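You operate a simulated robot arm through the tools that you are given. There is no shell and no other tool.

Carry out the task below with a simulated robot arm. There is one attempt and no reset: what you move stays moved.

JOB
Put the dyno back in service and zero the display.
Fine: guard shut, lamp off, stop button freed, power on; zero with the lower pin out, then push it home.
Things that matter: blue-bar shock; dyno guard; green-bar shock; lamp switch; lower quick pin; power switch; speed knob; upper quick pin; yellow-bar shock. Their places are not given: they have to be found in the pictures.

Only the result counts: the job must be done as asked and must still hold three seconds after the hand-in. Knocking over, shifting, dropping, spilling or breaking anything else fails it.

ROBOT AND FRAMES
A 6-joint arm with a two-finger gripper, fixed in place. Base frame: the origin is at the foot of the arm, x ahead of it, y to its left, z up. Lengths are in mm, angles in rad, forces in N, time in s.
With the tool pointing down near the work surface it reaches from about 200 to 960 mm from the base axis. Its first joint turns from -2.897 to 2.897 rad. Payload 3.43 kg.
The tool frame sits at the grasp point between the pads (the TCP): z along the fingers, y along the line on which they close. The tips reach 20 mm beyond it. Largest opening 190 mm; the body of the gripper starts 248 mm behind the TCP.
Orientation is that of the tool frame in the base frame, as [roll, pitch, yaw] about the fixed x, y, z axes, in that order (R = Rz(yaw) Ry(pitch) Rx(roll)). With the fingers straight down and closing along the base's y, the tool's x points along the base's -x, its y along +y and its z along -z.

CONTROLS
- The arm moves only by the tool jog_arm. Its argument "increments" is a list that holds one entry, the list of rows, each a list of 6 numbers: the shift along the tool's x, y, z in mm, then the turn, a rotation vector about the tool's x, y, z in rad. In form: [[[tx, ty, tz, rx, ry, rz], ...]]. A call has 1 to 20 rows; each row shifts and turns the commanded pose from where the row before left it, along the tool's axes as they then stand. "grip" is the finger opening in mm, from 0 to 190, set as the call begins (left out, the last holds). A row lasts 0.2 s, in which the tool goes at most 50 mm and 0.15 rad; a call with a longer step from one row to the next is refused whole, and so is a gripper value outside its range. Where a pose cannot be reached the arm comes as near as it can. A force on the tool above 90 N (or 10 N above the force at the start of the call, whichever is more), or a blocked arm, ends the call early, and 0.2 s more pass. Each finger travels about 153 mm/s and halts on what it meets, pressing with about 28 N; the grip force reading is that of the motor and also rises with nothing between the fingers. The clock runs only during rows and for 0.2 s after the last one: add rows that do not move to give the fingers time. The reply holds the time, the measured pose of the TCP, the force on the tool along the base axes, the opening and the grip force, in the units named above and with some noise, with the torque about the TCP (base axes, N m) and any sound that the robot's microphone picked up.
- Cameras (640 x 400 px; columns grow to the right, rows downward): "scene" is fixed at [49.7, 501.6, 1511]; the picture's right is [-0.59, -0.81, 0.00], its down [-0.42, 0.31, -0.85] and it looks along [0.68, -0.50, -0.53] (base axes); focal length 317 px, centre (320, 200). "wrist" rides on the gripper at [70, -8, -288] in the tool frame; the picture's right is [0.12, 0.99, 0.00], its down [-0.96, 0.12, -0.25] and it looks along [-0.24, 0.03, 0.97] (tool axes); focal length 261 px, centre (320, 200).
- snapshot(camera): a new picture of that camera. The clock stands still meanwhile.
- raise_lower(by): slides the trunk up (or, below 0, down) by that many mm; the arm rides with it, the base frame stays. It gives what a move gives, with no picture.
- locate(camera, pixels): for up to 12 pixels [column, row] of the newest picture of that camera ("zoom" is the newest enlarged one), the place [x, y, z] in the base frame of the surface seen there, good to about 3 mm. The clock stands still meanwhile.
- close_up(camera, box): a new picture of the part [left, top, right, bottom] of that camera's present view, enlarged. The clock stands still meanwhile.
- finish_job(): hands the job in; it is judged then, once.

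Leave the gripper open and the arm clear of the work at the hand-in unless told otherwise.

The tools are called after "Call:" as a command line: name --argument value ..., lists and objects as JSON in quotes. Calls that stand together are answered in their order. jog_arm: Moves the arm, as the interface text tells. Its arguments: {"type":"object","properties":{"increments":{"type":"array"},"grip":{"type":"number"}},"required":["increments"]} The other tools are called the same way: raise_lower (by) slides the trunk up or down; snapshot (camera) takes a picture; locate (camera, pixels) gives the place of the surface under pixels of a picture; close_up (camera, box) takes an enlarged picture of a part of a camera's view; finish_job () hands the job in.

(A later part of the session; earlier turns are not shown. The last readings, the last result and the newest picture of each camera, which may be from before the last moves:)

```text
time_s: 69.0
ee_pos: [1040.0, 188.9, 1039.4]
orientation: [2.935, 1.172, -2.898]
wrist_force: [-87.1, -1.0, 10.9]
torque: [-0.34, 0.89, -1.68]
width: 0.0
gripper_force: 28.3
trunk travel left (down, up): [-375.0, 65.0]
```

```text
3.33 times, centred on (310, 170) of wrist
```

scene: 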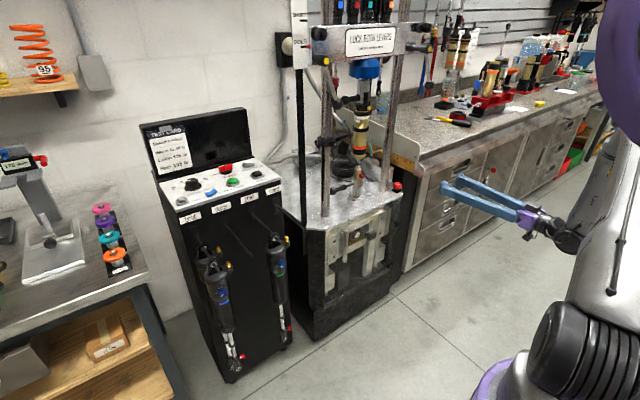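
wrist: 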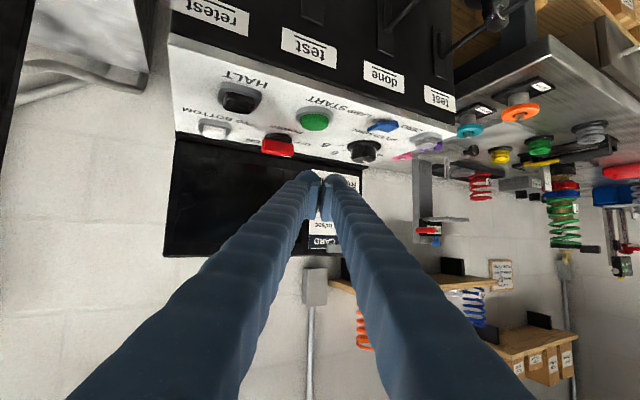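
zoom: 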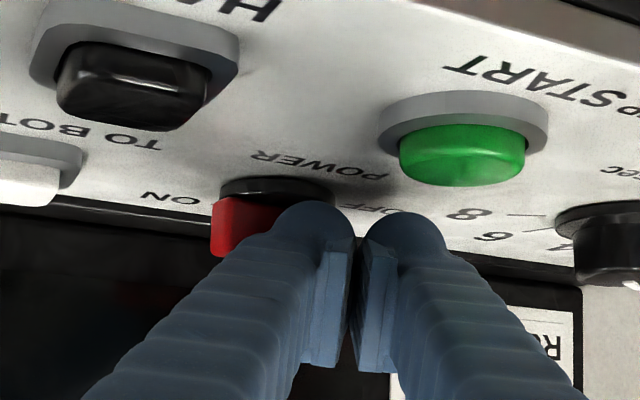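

87 N without turning. I'll look from the fixed camera to see where the fingertip touches the bar.

Call:
close_up --camera "scene" --box '[205, 145, 265, 190]'

Call:
snapshot --camera "wrist"

Call:
locate --camera "wrist" --pixels '[[283, 180], [300, 178], [309, 176], [318, 180], [290, 172], [310, 190]]'

```text
8.89 times, centred on (235, 168) of scene
```

zoom: 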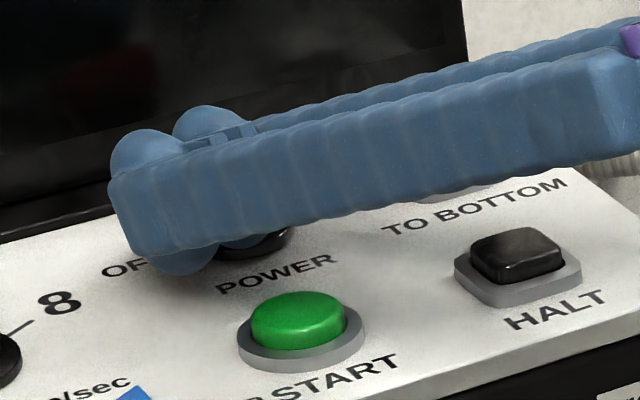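

```text
taken
```

wrist: 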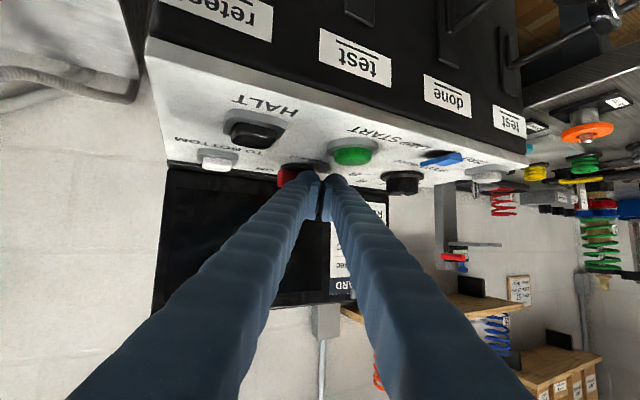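

```text
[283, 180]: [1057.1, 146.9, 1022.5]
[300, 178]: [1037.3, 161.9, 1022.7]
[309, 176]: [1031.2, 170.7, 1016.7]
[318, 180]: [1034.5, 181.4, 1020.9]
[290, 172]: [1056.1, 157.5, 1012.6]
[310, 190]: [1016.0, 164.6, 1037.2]
```

The finger is thicker than I took it, so I'm pushing nearly at the bar's centre. I'll back off 10 mm, shift 13 mm further left, and push again at the bar's left end.

Call:
jog_arm --increments '[[[3.7, 4.1, -8.3, 0, 0, 0], [-1.2, 11.8, 5.3, 0, 0, 0]]]' --grip 0

Call:
close_up --camera "wrist" --box '[230, 110, 390, 230]'

```text
time_s: 69.7
ee_pos: [1045.7, 201.2, 1041.8]
orientation: [2.938, 1.184, -2.9]
wrist_force: [0.5, 3.2, 1.7]
torque: [-0.4, 0.29, -0.56]
width: 0.1
gripper_force: 28.1
trunk travel left (down, up): [-375.0, 65.0]
```

```text
3.33 times, centred on (310, 170) of wrist
```

zoom: 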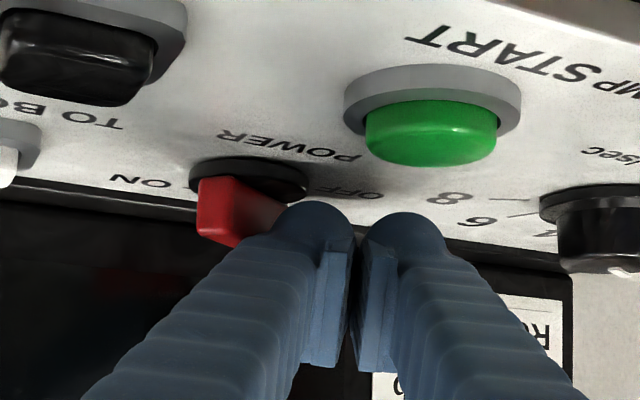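

The bar has started to turn clockwise. I'll push on in +x.

Call:
jog_arm --increments '[[[-1.5, -1.66, 3.3, 0, 0, 0], [-1.5, -1.66, 3.3, 0, 0, 0], [-1.5, -1.66, 3.3, 0, 0, 0]]]' --grip 0

Call:
close_up --camera "wrist" --box '[230, 110, 390, 230]'

```text
time_s: 70.5
ee_pos: [1050.1, 203.6, 1038.1]
orientation: [2.939, 1.176, -2.895]
wrist_force: [-26.4, 17.6, 9.8]
torque: [-0.12, 0.3, -0.62]
width: 0.0
gripper_force: 27.7
trunk travel left (down, up): [-375.0, 65.0]
```

```text
3.33 times, centred on (310, 170) of wrist
```

zoom: 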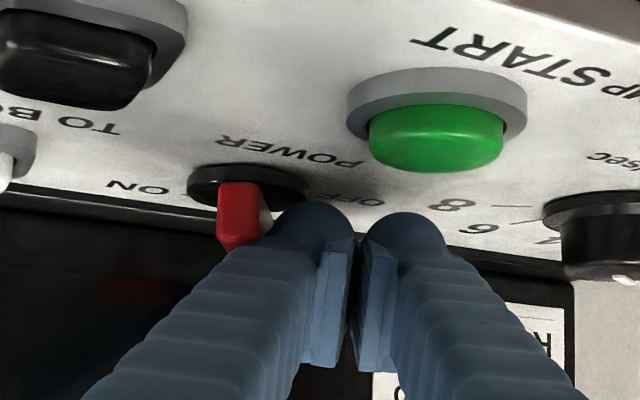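

It has turned to roughly 55-60°. Two more small steps.

Call:
jog_arm --increments '[[[-1.5, -1.66, 3.3, 0, 0, 0], [-1.5, -1.66, 3.3, 0, 0, 0]]]' --grip 0

Call:
close_up --camera "wrist" --box '[230, 110, 390, 230]'

Call:
close_up --camera "scene" --box '[150, 110, 290, 210]'

```text
time_s: 71.0
ee_pos: [1053.9, 205.7, 1037.3]
orientation: [2.942, 1.172, -2.889]
wrist_force: [-57.7, 34.3, 3.3]
torque: [0.23, 0.58, -1.66]
width: 0.3
gripper_force: 27.8
trunk travel left (down, up): [-375.0, 65.0]
```

```text
3.33 times, centred on (310, 170) of wrist
```

zoom: 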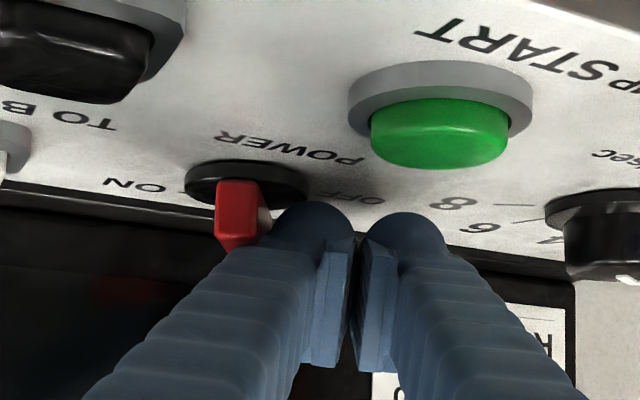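

```text
4.00 times, centred on (220, 160) of scene
```

zoom: 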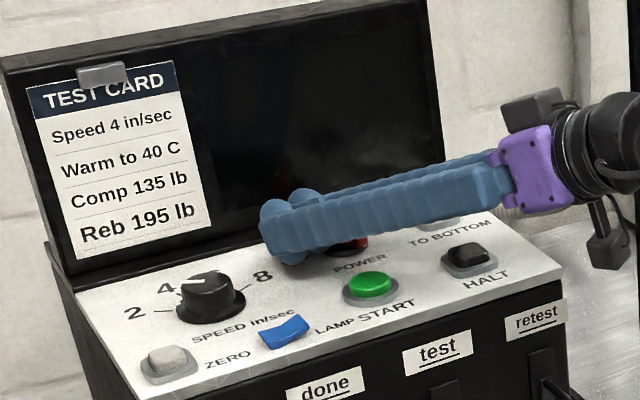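

The bar is at about 60° and I'm now pushing along its side. I'll back off, move around to its right side, to push the near end to the left.

Call:
jog_arm --increments '[[[6.1, 9.5, -19.6, 0, 0, 0], [6.1, 9.5, -19.6, 0, 0, 0], [4.1, -40.8, -18.5, 0, 0, 0], [4.1, -40.8, -18.5, 0, 0, 0]]]' --grip 0

Call:
close_up --camera "wrist" --box '[250, 90, 410, 210]'

Call:
close_up --camera "scene" --box '[205, 145, 275, 195]'

```text
time_s: 72.0
ee_pos: [1018.8, 107.5, 1044.3]
orientation: [2.93, 1.174, -2.909]
wrist_force: [0.0, -0.3, -0.1]
torque: [0.06, 0.01, 0.12]
width: 0.0
gripper_force: 28.2
trunk travel left (down, up): [-375.0, 65.0]
```

```text
3.33 times, centred on (330, 150) of wrist
```

zoom: 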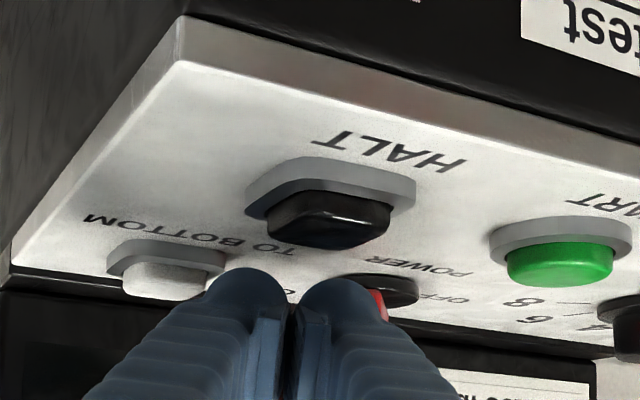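

```text
8.00 times, centred on (240, 170) of scene
```

zoom: 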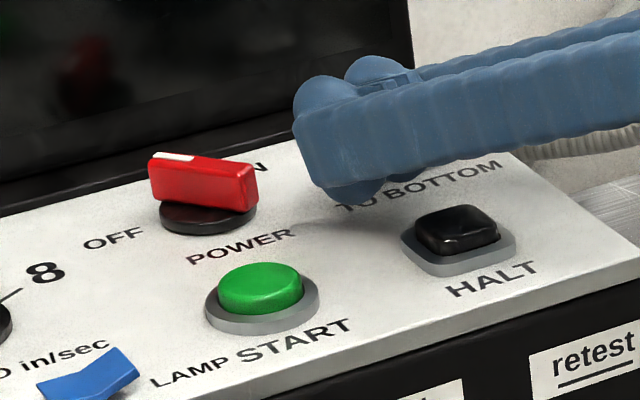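

The bar stands at about 58° (mark toward back-left) and stays. I'll move in beside its near end from the right and push it left in 5 mm steps.

Call:
jog_arm --increments '[[[-0.95, 9.5, 4.3, 0, 0, 0], [-4.9, -5.4, 10.8, 0, 0, 0], [-4.9, -5.4, 10.8, 0, 0, 0], [-0.45, 4.5, 2.06, 0, 0, 0], [-0.45, 4.5, 2.06, 0, 0, 0]]]' --grip 0

Call:
close_up --camera "wrist" --box '[250, 90, 410, 210]'

Call:
close_up --camera "scene" --box '[205, 145, 275, 195]'

```text
time_s: 73.2
ee_pos: [1043.9, 130.8, 1042.5]
orientation: [2.934, 1.174, -2.905]
wrist_force: [-0.9, -0.2, 0.4]
torque: [0.01, -0.02, -0.02]
width: 0.0
gripper_force: 27.6
trunk travel left (down, up): [-375.0, 65.0]
```

```text
3.33 times, centred on (330, 150) of wrist
```

zoom: 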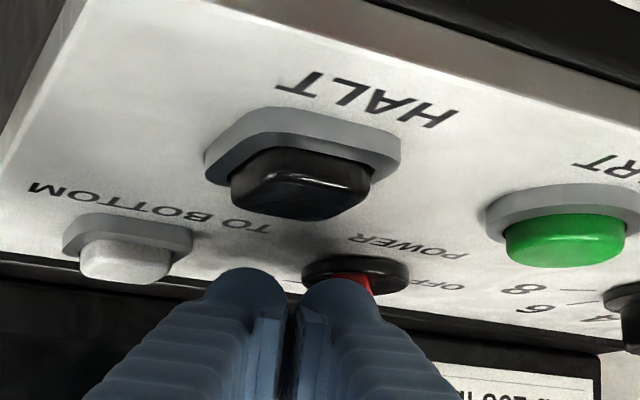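

```text
8.00 times, centred on (240, 170) of scene
```

zoom: 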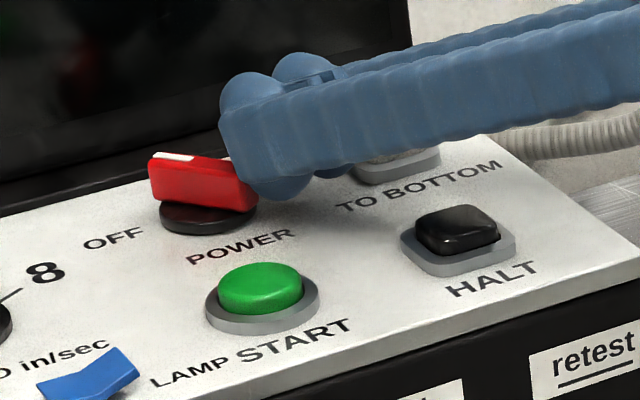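

The fingertip is beside the bar's near end. Pushing left now in 4 mm steps.

Call:
jog_arm --increments '[[[-0.36, 3.6, 1.65, 0, 0, 0], [-0.36, 3.6, 1.65, 0, 0, 0], [-0.36, 3.6, 1.65, 0, 0, 0], [-0.36, 3.6, 1.65, 0, 0, 0]]]' --grip 0

Call:
close_up --camera "scene" --box '[205, 145, 275, 195]'

```text
time_s: 74.2
ee_pos: [1039.8, 148.5, 1051.2]
orientation: [2.936, 1.185, -2.897]
wrist_force: [-2.6, -2.1, 3.3]
torque: [-0.16, 0.34, 0.07]
width: 0.2
gripper_force: 27.7
trunk travel left (down, up): [-375.0, 65.0]
```

```text
8.00 times, centred on (240, 170) of scene
```

zoom: 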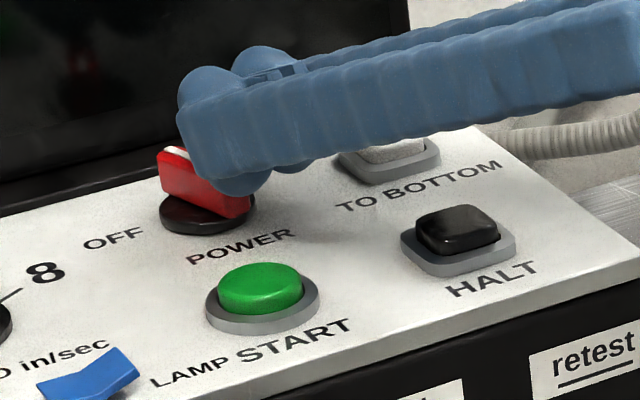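

It turned to about 78° but the finger rode up (z=1051). I'll back off right, go lower (z≈1037), and push again.

Call:
jog_arm --increments '[[[1.3, -12.7, -5.8, 0, 0, 0], [11.4, -2.8, 8.6, 0, 0, 0], [-0.36, 3.6, 1.65, 0, 0, 0], [-0.36, 3.6, 1.65, 0, 0, 0]]]' --grip 0

Call:
close_up --camera "scene" --box '[205, 145, 275, 195]'

Call:
close_up --camera "wrist" --box '[250, 90, 410, 210]'

```text
time_s: 75.2
ee_pos: [1044.8, 126.4, 1032.7]
orientation: [2.924, 1.18, -2.926]
wrist_force: [-29.3, -73.1, 29.9]
torque: [0.7, 0.56, -0.23]
width: 0.2
gripper_force: 28.1
trunk travel left (down, up): [-375.0, 65.0]
```

```text
8.00 times, centred on (240, 170) of scene
```

zoom: 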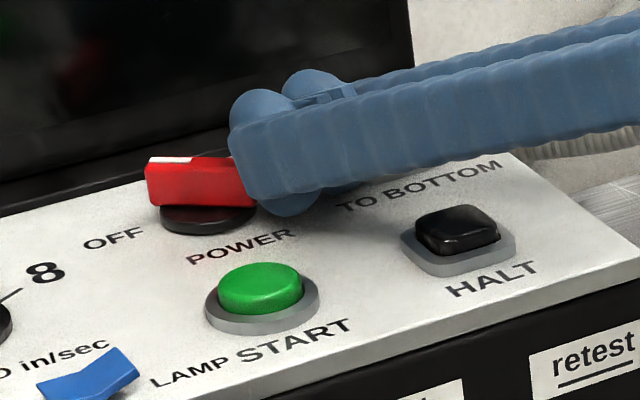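

```text
3.33 times, centred on (330, 150) of wrist
```

zoom: 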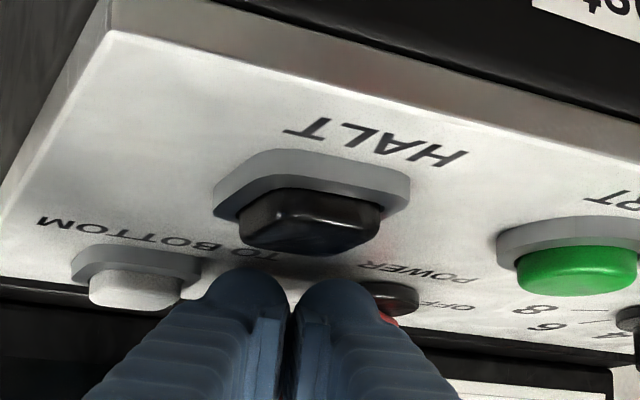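

The finger now presses on the fixed base disc (too low, 73 N). I'll raise 12 mm so that only the bar is pushed.

Call:
jog_arm --increments '[[[1.1, -10.9, -4.9, 0, 0, 0], [-11.1, 0.95, -4.5, 0, 0, 0], [0, 0, 0, 0, 0, 0]]]' --grip 0

Call:
close_up --camera "scene" --box '[205, 145, 275, 195]'

```text
time_s: 76.0
ee_pos: [1045.6, 128.7, 1041.6]
orientation: [2.932, 1.174, -2.904]
wrist_force: [-12.6, -13.3, -0.9]
torque: [-0.24, 0.14, 0.26]
width: 0.0
gripper_force: 28.0
trunk travel left (down, up): [-375.0, 65.0]
```

```text
8.00 times, centred on (240, 170) of scene
```

zoom: 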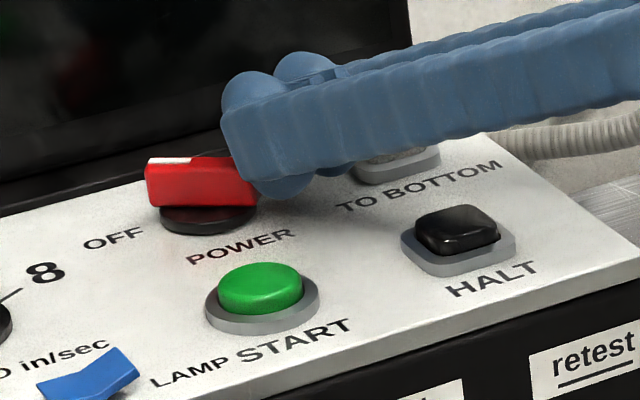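

Pushing from the front on that end would turn it the wrong way. Better: open the gripper to 80 so a single finger can reach past the bar's near end and sweep it left with its inner face. I'll back off and set up above/in front.

Call:
jog_arm --increments '[[[2, 8.8, -18.9, 0, 0, 0], [2, 8.8, -18.9, 0, 0, 0], [-1.8, 18.1, 8.2, 0, 0, 0], [-1.8, 18.1, 8.2, 0, 0, 0], [0, 0, 0, 0, 0, 0]]]' --grip 80

Call:
snapshot --camera "wrist"

Call:
close_up --camera "scene" --box '[195, 140, 275, 195]'

```text
time_s: 77.2
ee_pos: [1006.6, 169.6, 1053.3]
orientation: [2.934, 1.175, -2.904]
wrist_force: [0.6, 1.2, -0.6]
torque: [-0.01, -0.01, 0.01]
width: 79.6
gripper_force: 0.1
trunk travel left (down, up): [-375.0, 65.0]
```

```text
taken
```

wrist: 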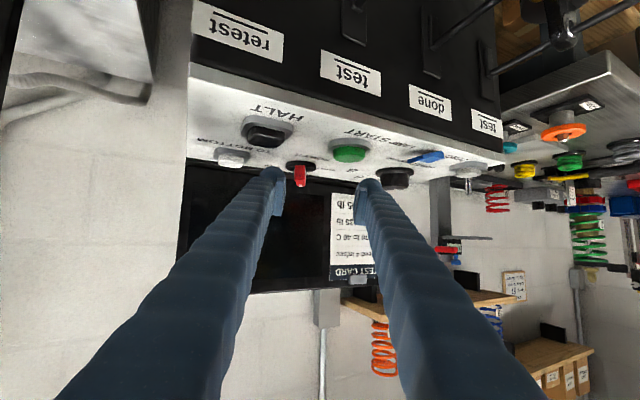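

```text
7.27 times, centred on (235, 168) of scene
```

zoom: 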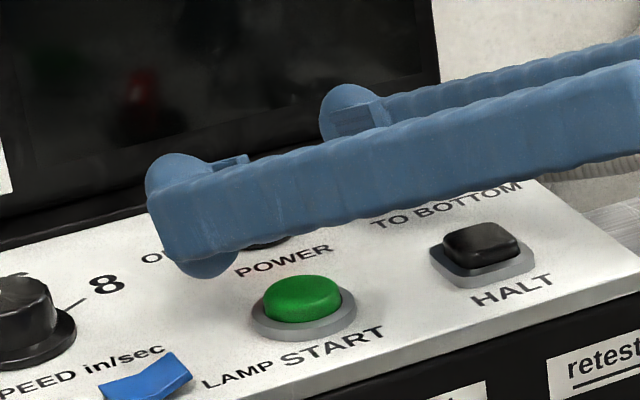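

Call:
close_up --camera "wrist" --box '[250, 100, 410, 220]'

Call:
locate --camera "wrist" --pixels '[[298, 170], [299, 183], [283, 195], [280, 175], [272, 172], [356, 185], [300, 163], [230, 160]]'

```text
3.33 times, centred on (330, 160) of wrist
```

zoom: 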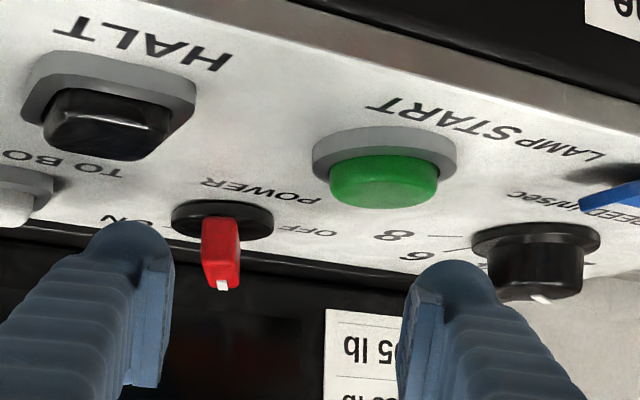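

```text
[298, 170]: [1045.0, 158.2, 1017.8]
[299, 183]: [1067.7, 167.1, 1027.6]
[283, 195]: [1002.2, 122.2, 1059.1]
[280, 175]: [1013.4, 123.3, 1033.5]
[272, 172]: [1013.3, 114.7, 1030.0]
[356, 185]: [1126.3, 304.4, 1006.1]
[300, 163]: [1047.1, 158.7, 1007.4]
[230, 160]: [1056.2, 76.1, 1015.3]
```

The bar is at about 60°, lying between the open fingers. I'll advance 18 mm along the tool and then sweep left in 5 mm steps with the right finger.

Call:
jog_arm --increments '[[[0, 0, 9, 0, 0, 0], [0, 0, 9, 0, 0, 0], [-0.45, 4.5, 2.06, 0, 0, 0], [-0.45, 4.5, 2.06, 0, 0, 0], [-0.45, 4.5, 2.06, 0, 0, 0]]]' --grip 80

Call:
close_up --camera "wrist" --box '[250, 100, 410, 220]'

```text
time_s: 78.5
ee_pos: [1020.1, 191.3, 1046.6]
orientation: [2.935, 1.175, -2.903]
wrist_force: [-0.6, -0.9, 0.6]
torque: [0.04, 0.02, -0.01]
width: 80.1
gripper_force: 0.0
trunk travel left (down, up): [-375.0, 65.0]
```

```text
3.33 times, centred on (330, 160) of wrist
```

zoom: 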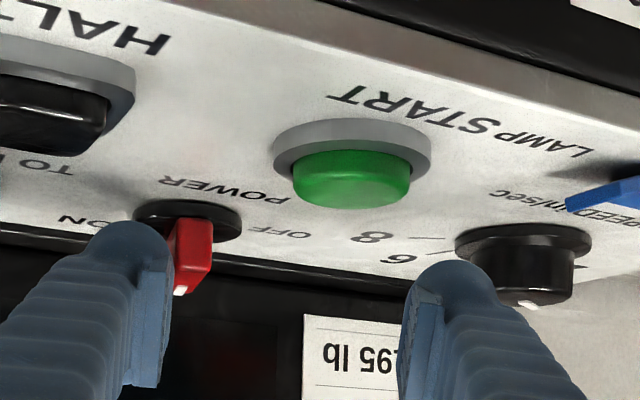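

Contact is starting. Continue sweeping left 20 mm more.

Call:
jog_arm --increments '[[[-0.45, 4.5, 2.06, 0, 0, 0], [-0.45, 4.5, 2.06, 0, 0, 0], [-0.45, 4.5, 2.06, 0, 0, 0]]]' --grip 80

Call:
close_up --camera "wrist" --box '[250, 100, 410, 220]'

```text
time_s: 79.2
ee_pos: [1020.3, 200.5, 1045.4]
orientation: [2.932, 1.175, -2.911]
wrist_force: [-8.8, -20.4, 2.7]
torque: [-0.44, 0.14, -0.85]
width: 89.4
gripper_force: 7.7
trunk travel left (down, up): [-375.0, 65.0]
```

```text
3.33 times, centred on (330, 160) of wrist
```

zoom: 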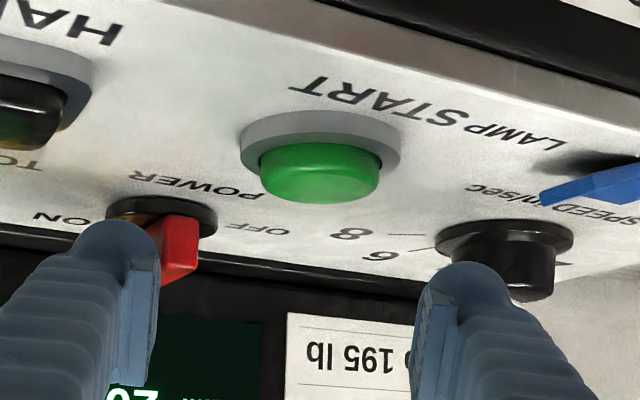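

The display has come on (green-white text in the view). I'll look at the whole picture.

Call:
snapshot --camera "wrist"

Call:
close_up --camera "scene" --box '[130, 100, 290, 200]'

```text
taken
```

wrist: 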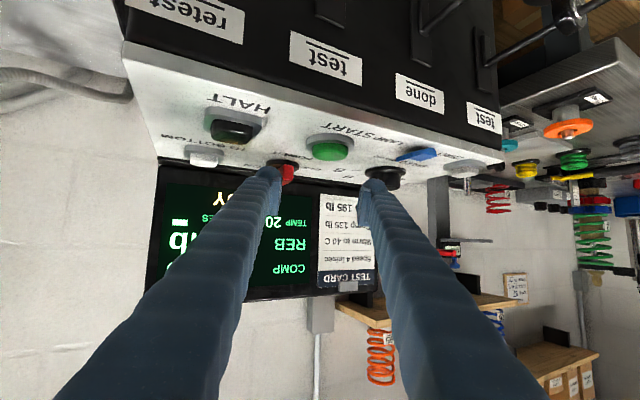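

```text
4.00 times, centred on (210, 150) of scene
```

zoom: 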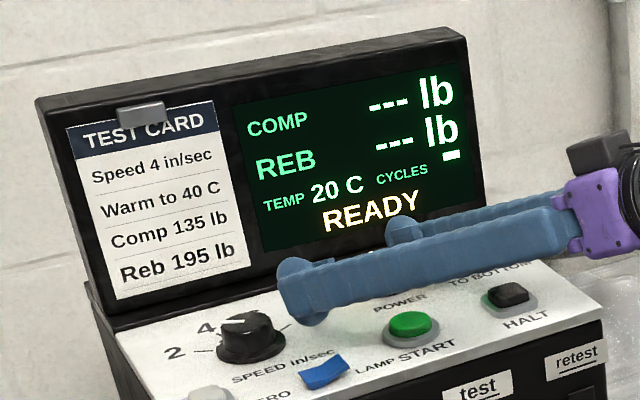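

The display shows READY with power on. I'll sweep a bit further so the switch is fully at ON.

Call:
jog_arm --increments '[[[-0.45, 4.5, 2.06, 0, 0, 0], [-0.45, 4.5, 2.06, 0, 0, 0], [-0.45, 4.5, 2.06, 0, 0, 0]]]' --grip 84

Call:
close_up --camera "wrist" --box '[250, 100, 410, 220]'

```text
time_s: 80.0
ee_pos: [1021.3, 212.2, 1046.9]
orientation: [2.925, 1.174, -2.921]
wrist_force: [-24.8, -57.3, 4.9]
torque: [-1.43, 0.36, -2.73]
width: 111.8
gripper_force: 23.9
trunk travel left (down, up): [-375.0, 65.0]
```

```text
3.33 times, centred on (330, 160) of wrist
```

zoom: 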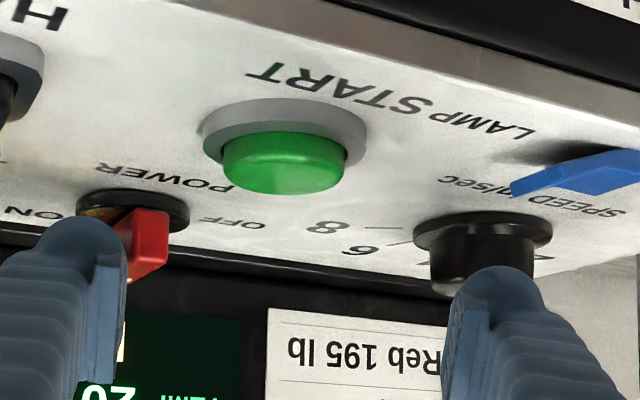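

The bar is at its stop (57 N, the finger yields). The left finger is getting near the SPEED knob, so I'll move back right 22 mm and then withdraw.

Call:
jog_arm --increments '[[[1.0, -10, -4.5, 0, 0, 0], [1.0, -10, -4.5, 0, 0, 0], [0, 0, -15, 0, 0, 0], [0, 0, -25, 0, 0, 0], [-20, 0, -20, 0, 0, 0]]]' --grip 84

Call:
snapshot --camera "wrist"

Call:
close_up --camera "scene" --box '[160, 130, 280, 210]'

```text
time_s: 81.2
ee_pos: [977.4, 176.3, 1088.7]
orientation: [2.933, 1.178, -2.901]
wrist_force: [-0.1, 0.2, -0.7]
torque: [-0.02, -0.01, 0.07]
width: 84.2
gripper_force: 0.0
trunk travel left (down, up): [-375.0, 65.0]
```

```text
taken
```

wrist: 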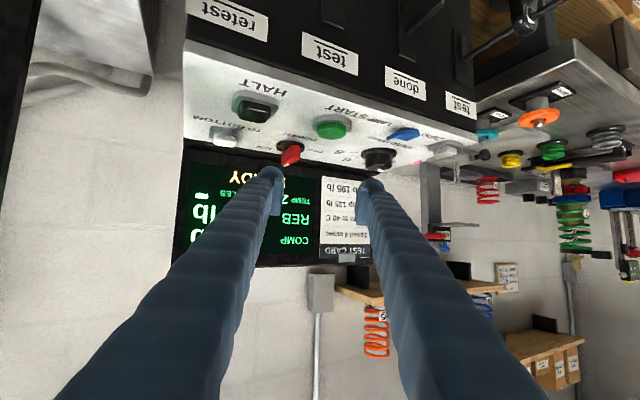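

```text
5.00 times, centred on (220, 170) of scene
```

zoom: 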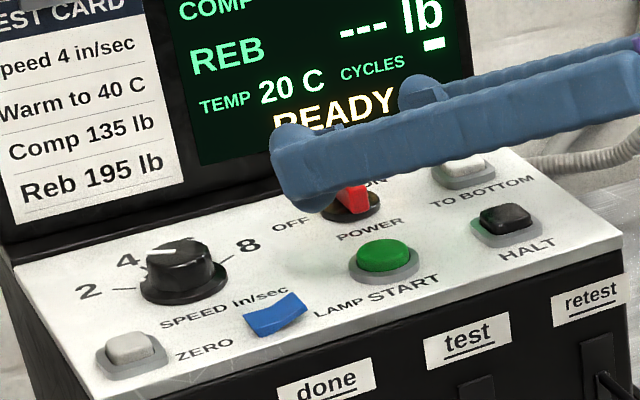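

Power is on. Next the LAMP rocker: its raised right end is at about (943,253,1014). I'll press it with the right finger alone, gripper opened to 120 so the other finger hangs clear in front of the panel. First move above it.

Call:
jog_arm --increments '[[[6.8, 37.7, 0.5, 0, 0, 0], [6.8, 37.7, 0.5, 0, 0, 0], [6.8, 37.7, 0.5, 0, 0, 0], [6.8, 37.7, 0.5, 0, 0, 0]]]' --grip 120

Call:
snapshot --camera "wrist"

Call:
close_up --camera "scene" --box '[150, 130, 290, 220]'

```text
time_s: 82.2
ee_pos: [929.1, 306.8, 1083.8]
orientation: [2.873, 1.164, -2.937]
wrist_force: [0.5, -0.5, -0.9]
torque: [0.03, 0.01, 0.02]
width: 120.2
gripper_force: 0.2
out of reach, approached as far as the arm can: row 2, 3, 4
trunk travel left (down, up): [-375.0, 65.0]
```

```text
taken
```

wrist: 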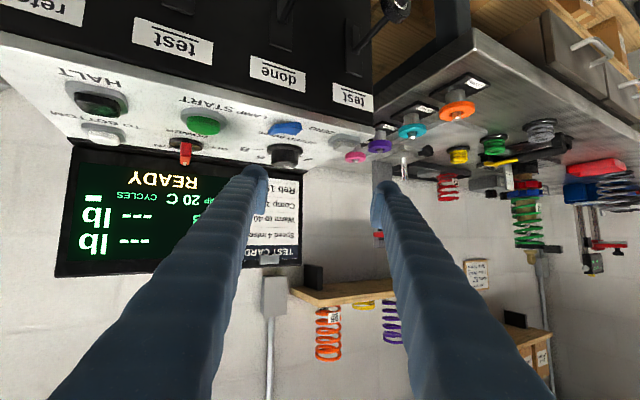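

```text
4.44 times, centred on (220, 175) of scene
```

zoom: 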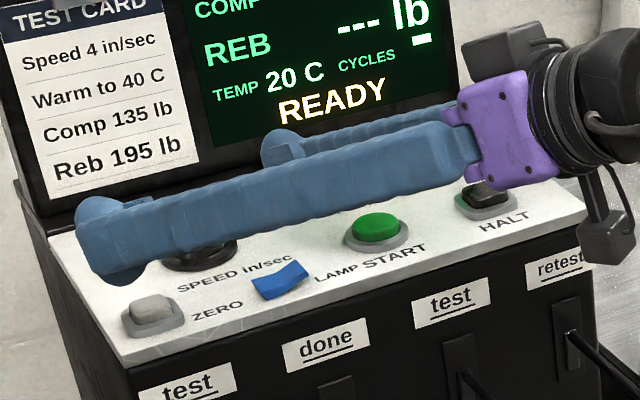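

It reached its limit with this flat tool attitude; I'll lower the tilt to 0.7 rad with heading +0.5, and then position the right fingertip above the rocker's right end.

Call:
jog_arm --increments '[[[0, 0, 0, 0.006, 0.12, -0.0285], [0, 0, 0, 0.006, 0.12, -0.0285], [0, 0, 0, 0.006, 0.12, -0.0285], [0, 0, 0, 0.006, 0.12, -0.0285]]]' --grip 120

Call:
snapshot --camera "wrist"

```text
time_s: 83.2
ee_pos: [934.9, 302.7, 1084.7]
orientation: [-3.109, 0.701, -2.643]
wrist_force: [0.2, 0.8, -0.3]
torque: [0.01, -0.01, 0.0]
width: 120.0
gripper_force: 0.1
out of reach, approached as far as the arm can: row 1
trunk travel left (down, up): [-375.0, 65.0]
```

```text
taken
```

wrist: 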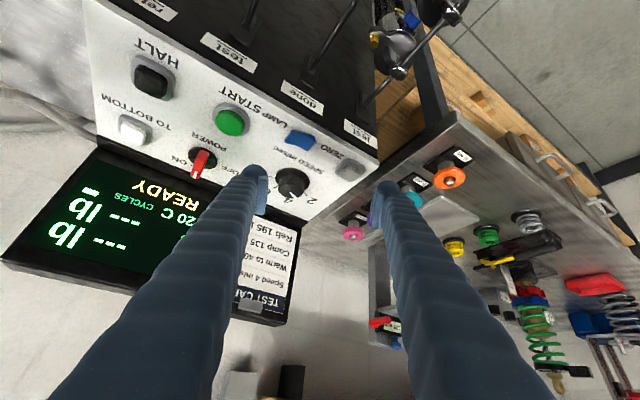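

Good view and in reach. I'll enlarge the panel to check the power bar, speed knob and rocker.

Call:
close_up --camera "wrist" --box '[150, 80, 390, 230]'

Call:
locate --camera "zoom" --pixels '[[383, 140], [410, 155], [425, 165], [400, 165], [375, 180], [148, 195], [140, 235], [535, 225], [280, 265], [216, 110]]'

```text
2.67 times, centred on (270, 155) of wrist
```

zoom: 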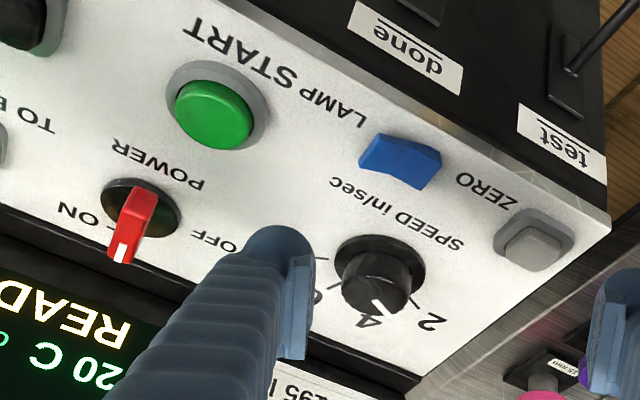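

```text
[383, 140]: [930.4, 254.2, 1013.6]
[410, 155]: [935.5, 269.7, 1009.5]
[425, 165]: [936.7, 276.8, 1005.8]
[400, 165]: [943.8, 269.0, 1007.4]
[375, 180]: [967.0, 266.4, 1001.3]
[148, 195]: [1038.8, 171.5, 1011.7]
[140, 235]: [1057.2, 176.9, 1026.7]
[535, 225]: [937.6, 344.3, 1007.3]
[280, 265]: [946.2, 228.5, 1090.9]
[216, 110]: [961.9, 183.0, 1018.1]
```

The power bar's mark now points away from OFF (about 90° turned, at its stop) and SPEED still points at 4. Now I'll bring the right fingertip to just above the rocker's right end.

Call:
jog_arm --increments '[[[15.5, 13, 6.4, 0, 0, 0], [15.5, 13, 6.4, 0, 0, 0]]]' --grip 120

Call:
close_up --camera "wrist" --box '[150, 80, 390, 230]'

Call:
close_up --camera "scene" --box '[170, 150, 270, 220]'

```text
time_s: 83.8
ee_pos: [908.2, 319.5, 1056.9]
orientation: [-3.109, 0.703, -2.643]
wrist_force: [-0.1, 0.3, -0.7]
torque: [0.0, 0.0, -0.03]
width: 120.3
gripper_force: 0.2
trunk travel left (down, up): [-375.0, 65.0]
```

```text
2.67 times, centred on (270, 155) of wrist
```

zoom: 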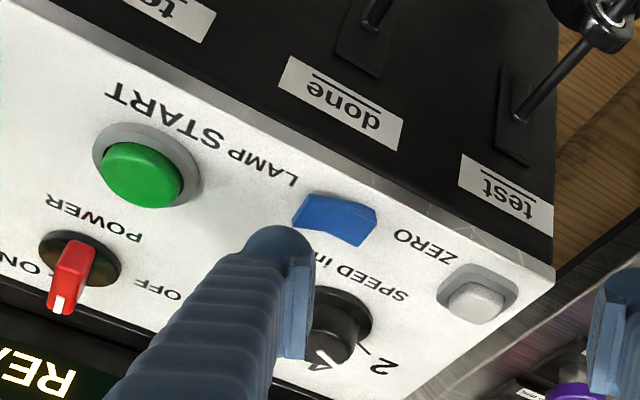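

```text
5.71 times, centred on (220, 185) of scene
```

zoom: 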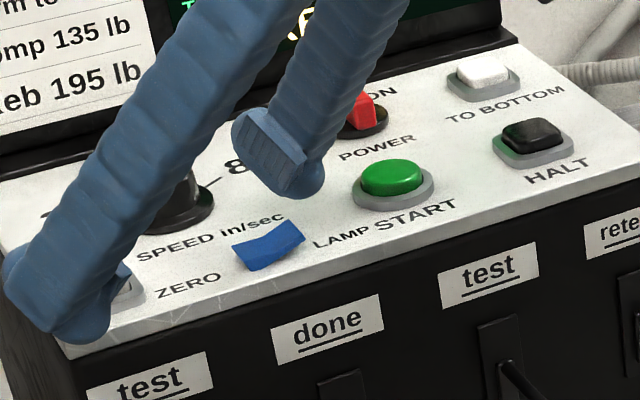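

I'll locate the fingertip's underside and the rocker's right end in the same view to align them.

Call:
snapshot --camera "wrist"

Call:
locate --camera "wrist" --pixels '[[255, 166], [250, 166], [245, 170], [262, 168], [255, 163], [265, 180], [262, 156], [270, 163], [280, 160], [266, 152]]'

```text
taken
```

wrist: 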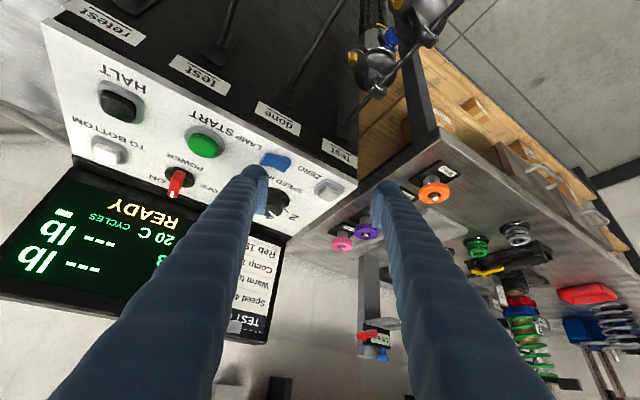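

```text
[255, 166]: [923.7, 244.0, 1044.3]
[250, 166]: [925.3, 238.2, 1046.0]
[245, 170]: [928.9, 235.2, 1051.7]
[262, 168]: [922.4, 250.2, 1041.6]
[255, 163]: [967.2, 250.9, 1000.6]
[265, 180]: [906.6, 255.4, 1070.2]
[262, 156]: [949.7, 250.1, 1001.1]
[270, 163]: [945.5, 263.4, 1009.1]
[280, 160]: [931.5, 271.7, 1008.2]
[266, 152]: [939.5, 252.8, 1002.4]
```

The fingertip's lowest part is about 9 mm short in x and 7 mm right of the wanted press spot. I'll shift it and descend 15 mm, then in small steps.

Call:
jog_arm --increments '[[[-8.8, 2.3, 7.4, 0, 0, 0], [9.7, 0.4, 11.5, 0, 0, 0], [2.6, 0.1, 3.1, 0, 0, 0], [2.6, 0.1, 3.1, 0, 0, 0]]]' --grip 120

Call:
close_up --camera "scene" --box '[170, 150, 270, 220]'

Call:
close_up --camera "wrist" --box '[180, 100, 360, 220]'

```text
time_s: 84.8
ee_pos: [917.9, 326.2, 1032.9]
orientation: [-3.108, 0.703, -2.642]
wrist_force: [0.0, 0.0, 1.1]
torque: [-0.14, -0.05, -0.03]
width: 120.1
gripper_force: 0.3
trunk travel left (down, up): [-375.0, 65.0]
```

```text
5.71 times, centred on (220, 185) of scene
```

zoom: 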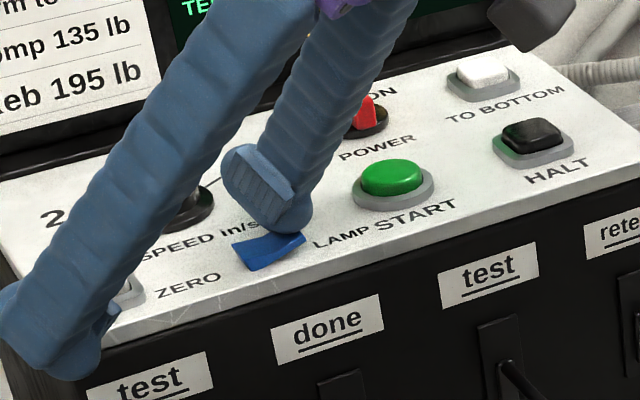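

```text
3.33 times, centred on (270, 160) of wrist
```

zoom: 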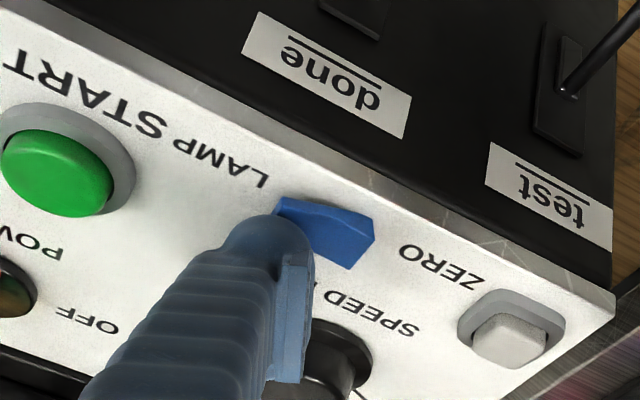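

The tip is touching the rocker's right part. I'll press a few mm further.

Call:
jog_arm --increments '[[[1.9, 0.1, 2.3, 0, 0, 0], [1.9, 0.1, 2.3, 0, 0, 0]]]' --grip 120

Call:
close_up --camera "scene" --box '[190, 170, 240, 210]'

```text
time_s: 85.5
ee_pos: [919.0, 327.7, 1030.1]
orientation: [-3.106, 0.708, -2.641]
wrist_force: [-5.5, -2.6, 18.1]
torque: [-1.24, -0.43, -0.46]
width: 121.6
gripper_force: 1.9
trunk travel left (down, up): [-375.0, 65.0]
heard: click
```

```text
10.00 times, centred on (215, 190) of scene
```

zoom: 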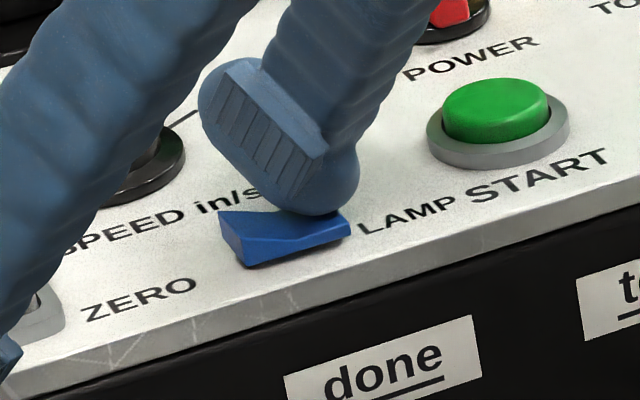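

A click was heard and the rocker flipped (right end down). I'll lift off 50 mm and next line up for ZERO; but first check the lamp and the pin state. I'll lift now.

Call:
jog_arm --increments '[[[-16, 0, -19, 0, 0, 0], [-16, 0, -19, 0, 0, 0]]]' --grip 120

Call:
snapshot --camera "wrist"

Call:
close_up --camera "scene" --box '[150, 100, 400, 240]'

```text
time_s: 86.0
ee_pos: [916.0, 329.4, 1077.3]
orientation: [-3.108, 0.701, -2.641]
wrist_force: [0.8, -0.4, 0.2]
torque: [-0.02, 0.0, -0.01]
width: 120.2
gripper_force: 0.1
trunk travel left (down, up): [-375.0, 65.0]
```

```text
taken
```

wrist: 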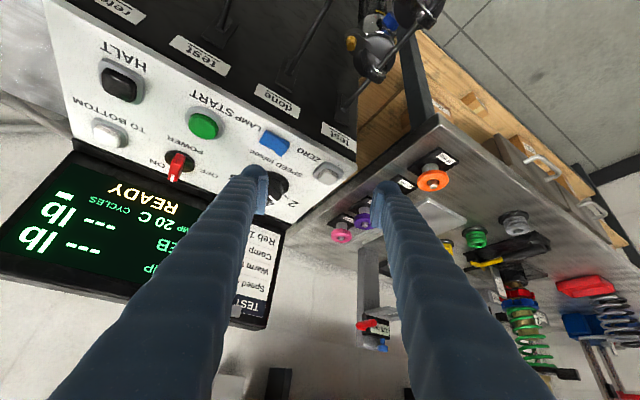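

```text
2.56 times, centred on (275, 170) of scene
```

zoom: 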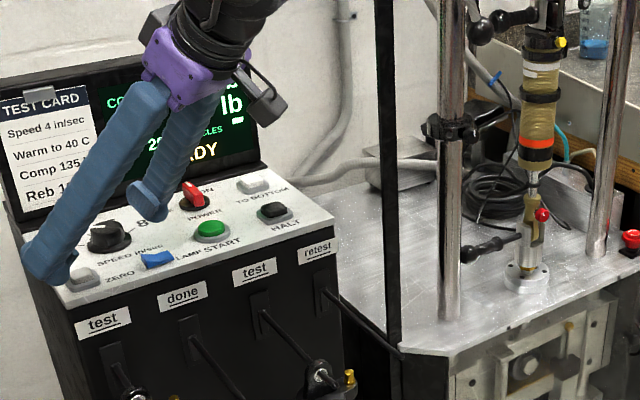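

The lower pin is visibly out (bare shaft shows), display READY. Now I'll close the fingers and move above the ZERO button at about (939,349).

Call:
jog_arm --increments '[[[0, 0, 0, 0, 0, 0], [0, 0, 0, 0, 0, 0], [-13.5, 3.9, 19.3, 0, 0, 0], [-13.5, 3.9, 19.3, 0, 0, 0]]]' --grip 0

Call:
snapshot --camera "wrist"

Call:
close_up --camera "scene" --box '[150, 150, 250, 220]'

```text
time_s: 87.0
ee_pos: [955.1, 355.6, 1064.4]
orientation: [-3.108, 0.701, -2.641]
wrist_force: [0.5, 1.0, -0.9]
torque: [-0.05, -0.02, 0.01]
width: 0.1
gripper_force: 28.0
trunk travel left (down, up): [-375.0, 65.0]
```

```text
taken
```

wrist: 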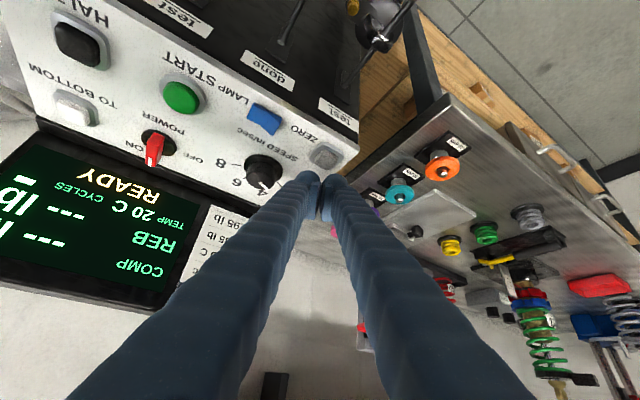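

```text
5.71 times, centred on (200, 185) of scene
```

zoom: 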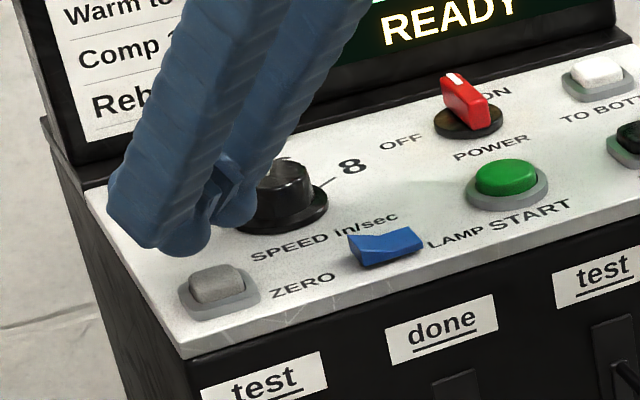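

I'll locate the fingertip undersides and the ZERO button in this view for alignment.

Call:
locate --camera "wrist" --pixels '[[308, 174], [314, 176], [333, 177], [328, 177], [320, 158], [325, 153], [328, 162], [312, 155]]'

Call:
close_up --camera "wrist" --box '[260, 110, 380, 210]'

```text
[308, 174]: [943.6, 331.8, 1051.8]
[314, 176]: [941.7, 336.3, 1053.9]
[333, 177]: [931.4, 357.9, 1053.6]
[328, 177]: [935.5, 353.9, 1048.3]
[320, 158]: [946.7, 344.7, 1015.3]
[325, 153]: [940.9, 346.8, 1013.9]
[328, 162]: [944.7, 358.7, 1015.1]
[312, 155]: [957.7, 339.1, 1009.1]
```

```text
4.00 times, centred on (320, 160) of wrist
```

zoom: 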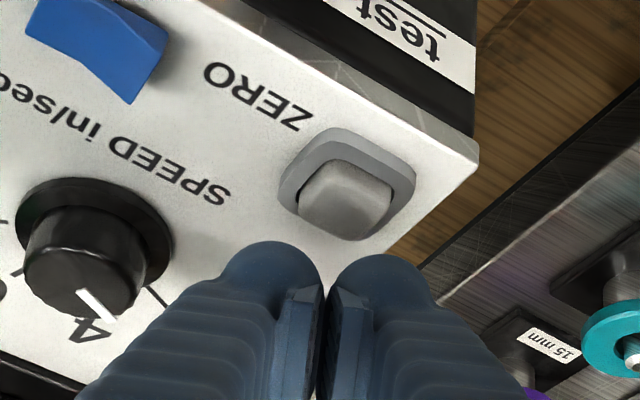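

The fingertips are right above ZERO. Descend 20 mm, then press in 3 mm steps.

Call:
jog_arm --increments '[[[12.9, 0.5, 15.3, 0, 0, 0], [1.9, 0.1, 2.3, 0, 0, 0], [1.9, 0.1, 2.3, 0, 0, 0]]]' --grip 0

Call:
close_up --camera "scene" --box '[150, 100, 270, 220]'

```text
time_s: 87.8
ee_pos: [954.2, 354.5, 1039.6]
orientation: [-3.107, 0.702, -2.642]
wrist_force: [0.5, 0.6, 1.7]
torque: [-0.13, 0.25, -0.01]
width: 0.1
gripper_force: 27.9
trunk travel left (down, up): [-375.0, 65.0]
```

```text
3.33 times, centred on (210, 160) of scene
```

zoom: 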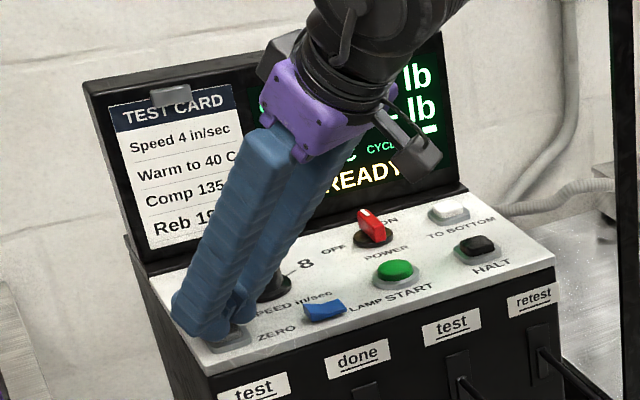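

Contact is just made. Pressing 3 mm at a time.

Call:
jog_arm --increments '[[[1.9, 0.1, 2.3, 0, 0, 0], [1.3, 0.1, 1.5, 0, 0, 0], [0, 0, 0, 0, 0, 0]]]' --grip 0

Call:
snapshot --camera "wrist"

```text
time_s: 88.7
ee_pos: [955.3, 355.9, 1035.6]
orientation: [-3.109, 0.705, -2.643]
wrist_force: [1.9, -1.1, 8.8]
torque: [0.0, 0.02, -0.03]
width: 0.0
gripper_force: 28.2
trunk travel left (down, up): [-375.0, 65.0]
heard: click
```

```text
taken
```

wrist: 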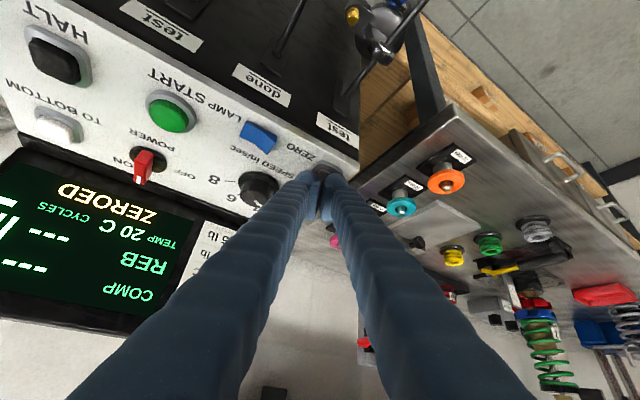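

A click, and the display now reads ZEROED. I'll lift off 60 mm and see the screen again.

Call:
jog_arm --increments '[[[-19.4, 0, -22.9, 0, 0, 0], [-19.4, 0, -22.9, 0, 0, 0]]]' --grip 0

Call:
close_up --camera "wrist" --box '[0, 100, 320, 300]'

Call:
close_up --camera "scene" --box '[320, 160, 400, 220]'

```text
time_s: 89.2
ee_pos: [954.5, 355.5, 1095.0]
orientation: [-3.109, 0.701, -2.643]
wrist_force: [-0.1, -0.6, -0.5]
torque: [0.02, -0.02, 0.0]
width: 0.0
gripper_force: 27.4
trunk travel left (down, up): [-375.0, 65.0]
```

```text
2.00 times, centred on (160, 200) of wrist
```

zoom: 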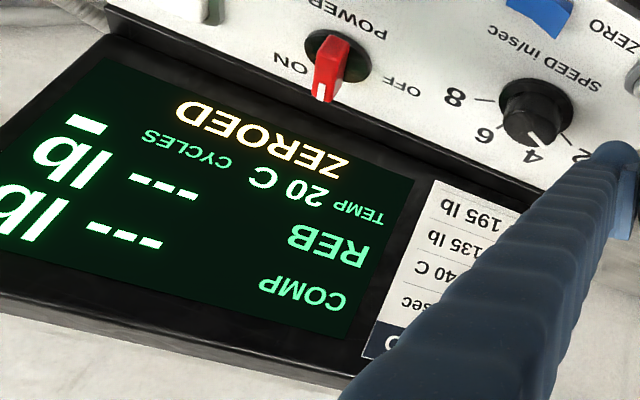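

```text
6.67 times, centred on (360, 190) of scene
```

zoom: 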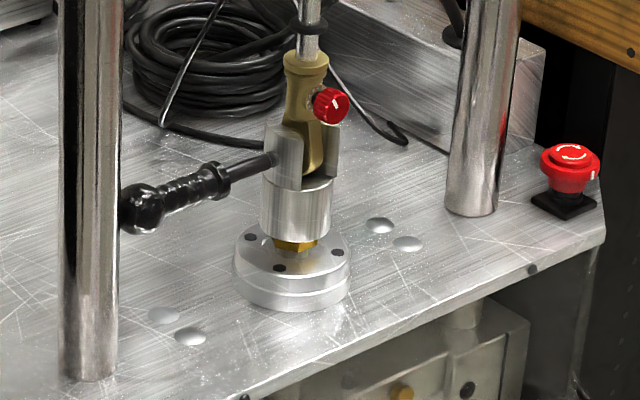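

ZEROED stays on the display. Now to the lower pin: I'll withdraw from the panel, lift, and swing right in front of the dyno, unwinding the yaw.

Call:
jog_arm --increments '[[[38.2, 0, -32.2, 0, 0, 0], [38.2, 0, -32.2, 0, 0, 0], [38.2, 0, -32.2, 0, 0, 0], [38.2, 0, -32.2, 0, 0, 0], [-32.2, 0, -38.2, 0, 0, 0], [15.3, -45, -12.9, 0, 0, 0], [15.3, -45, -12.9, 0, 0, 0], [0, 0, 0, 0.077, 0, 0.092], [12, -45, -10, 0, 0, 0], [12, -45, -10, 0, 0, 0], [0, 0, 0, 0.077, 0, 0.092], [8, -45, -6.5, 0, 0, 0], [8, -45, -6.5, 0, 0, 0], [0, 0, 0, 0.077, 0, 0.092], [4, -46, -3.4, 0, 0, 0], [4, -46, -3.4, 0, 0, 0], [0, 0, 0, 0.077, 0, 0.092], [0, -48, 0, 0, 0, 0], [0, -48, 0, 0, 0, 0], [0, -48, 0, 0, 0, 0]]]' --grip 0

```text
time_s: 93.5
ee_pos: [797.3, -229.1, 1177.3]
orientation: [-3.116, 0.714, -3.126]
wrist_force: [0.4, 0.9, -1.4]
torque: [-0.07, -0.01, -0.07]
width: 0.2
gripper_force: 28.6
out of reach, approached as far as the arm can: row 3, 4, 8, 11, 14
trunk travel left (down, up): [-375.0, 65.0]
```

At (797,-229,1177) with yaw ≈0. I'll back off 60 mm and lower the trunk 320 mm.

Call:
jog_arm --increments '[[[22.7, 0, -19.6, 0, 0, 0], [22.7, 0, -19.6, 0, 0, 0]]]' --grip 0

Call:
raise_lower --by -320

Call:
snapshot --camera "wrist"

```text
time_s: 94.0
ee_pos: [739.0, -232.7, 1177.1]
orientation: [-3.116, 0.715, -3.129]
wrist_force: [-0.4, -0.3, -0.2]
torque: [0.13, -0.03, 0.09]
width: 0.0
gripper_force: 27.4
trunk travel left (down, up): [-375.0, 65.0]
```

```text
time_s: 97.2
ee_pos: [739.6, -230.8, 857.4]
orientation: [-3.115, 0.713, -3.128]
wrist_force: [-0.3, 0.1, -0.1]
torque: [-0.04, -0.03, -0.02]
width: 0.2
gripper_force: 27.8
trunk travel left (down, up): [-55.0, 385.0]
```

```text
taken
```

wrist: 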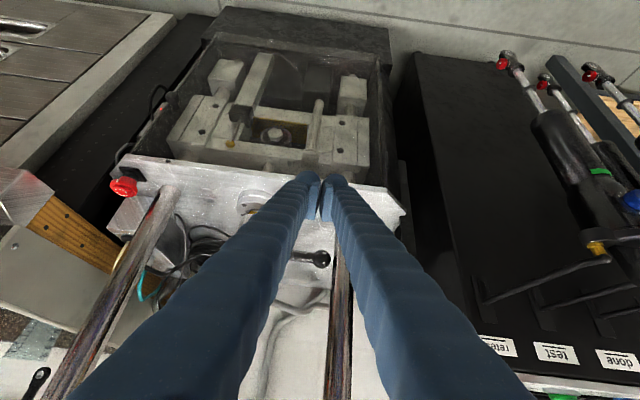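

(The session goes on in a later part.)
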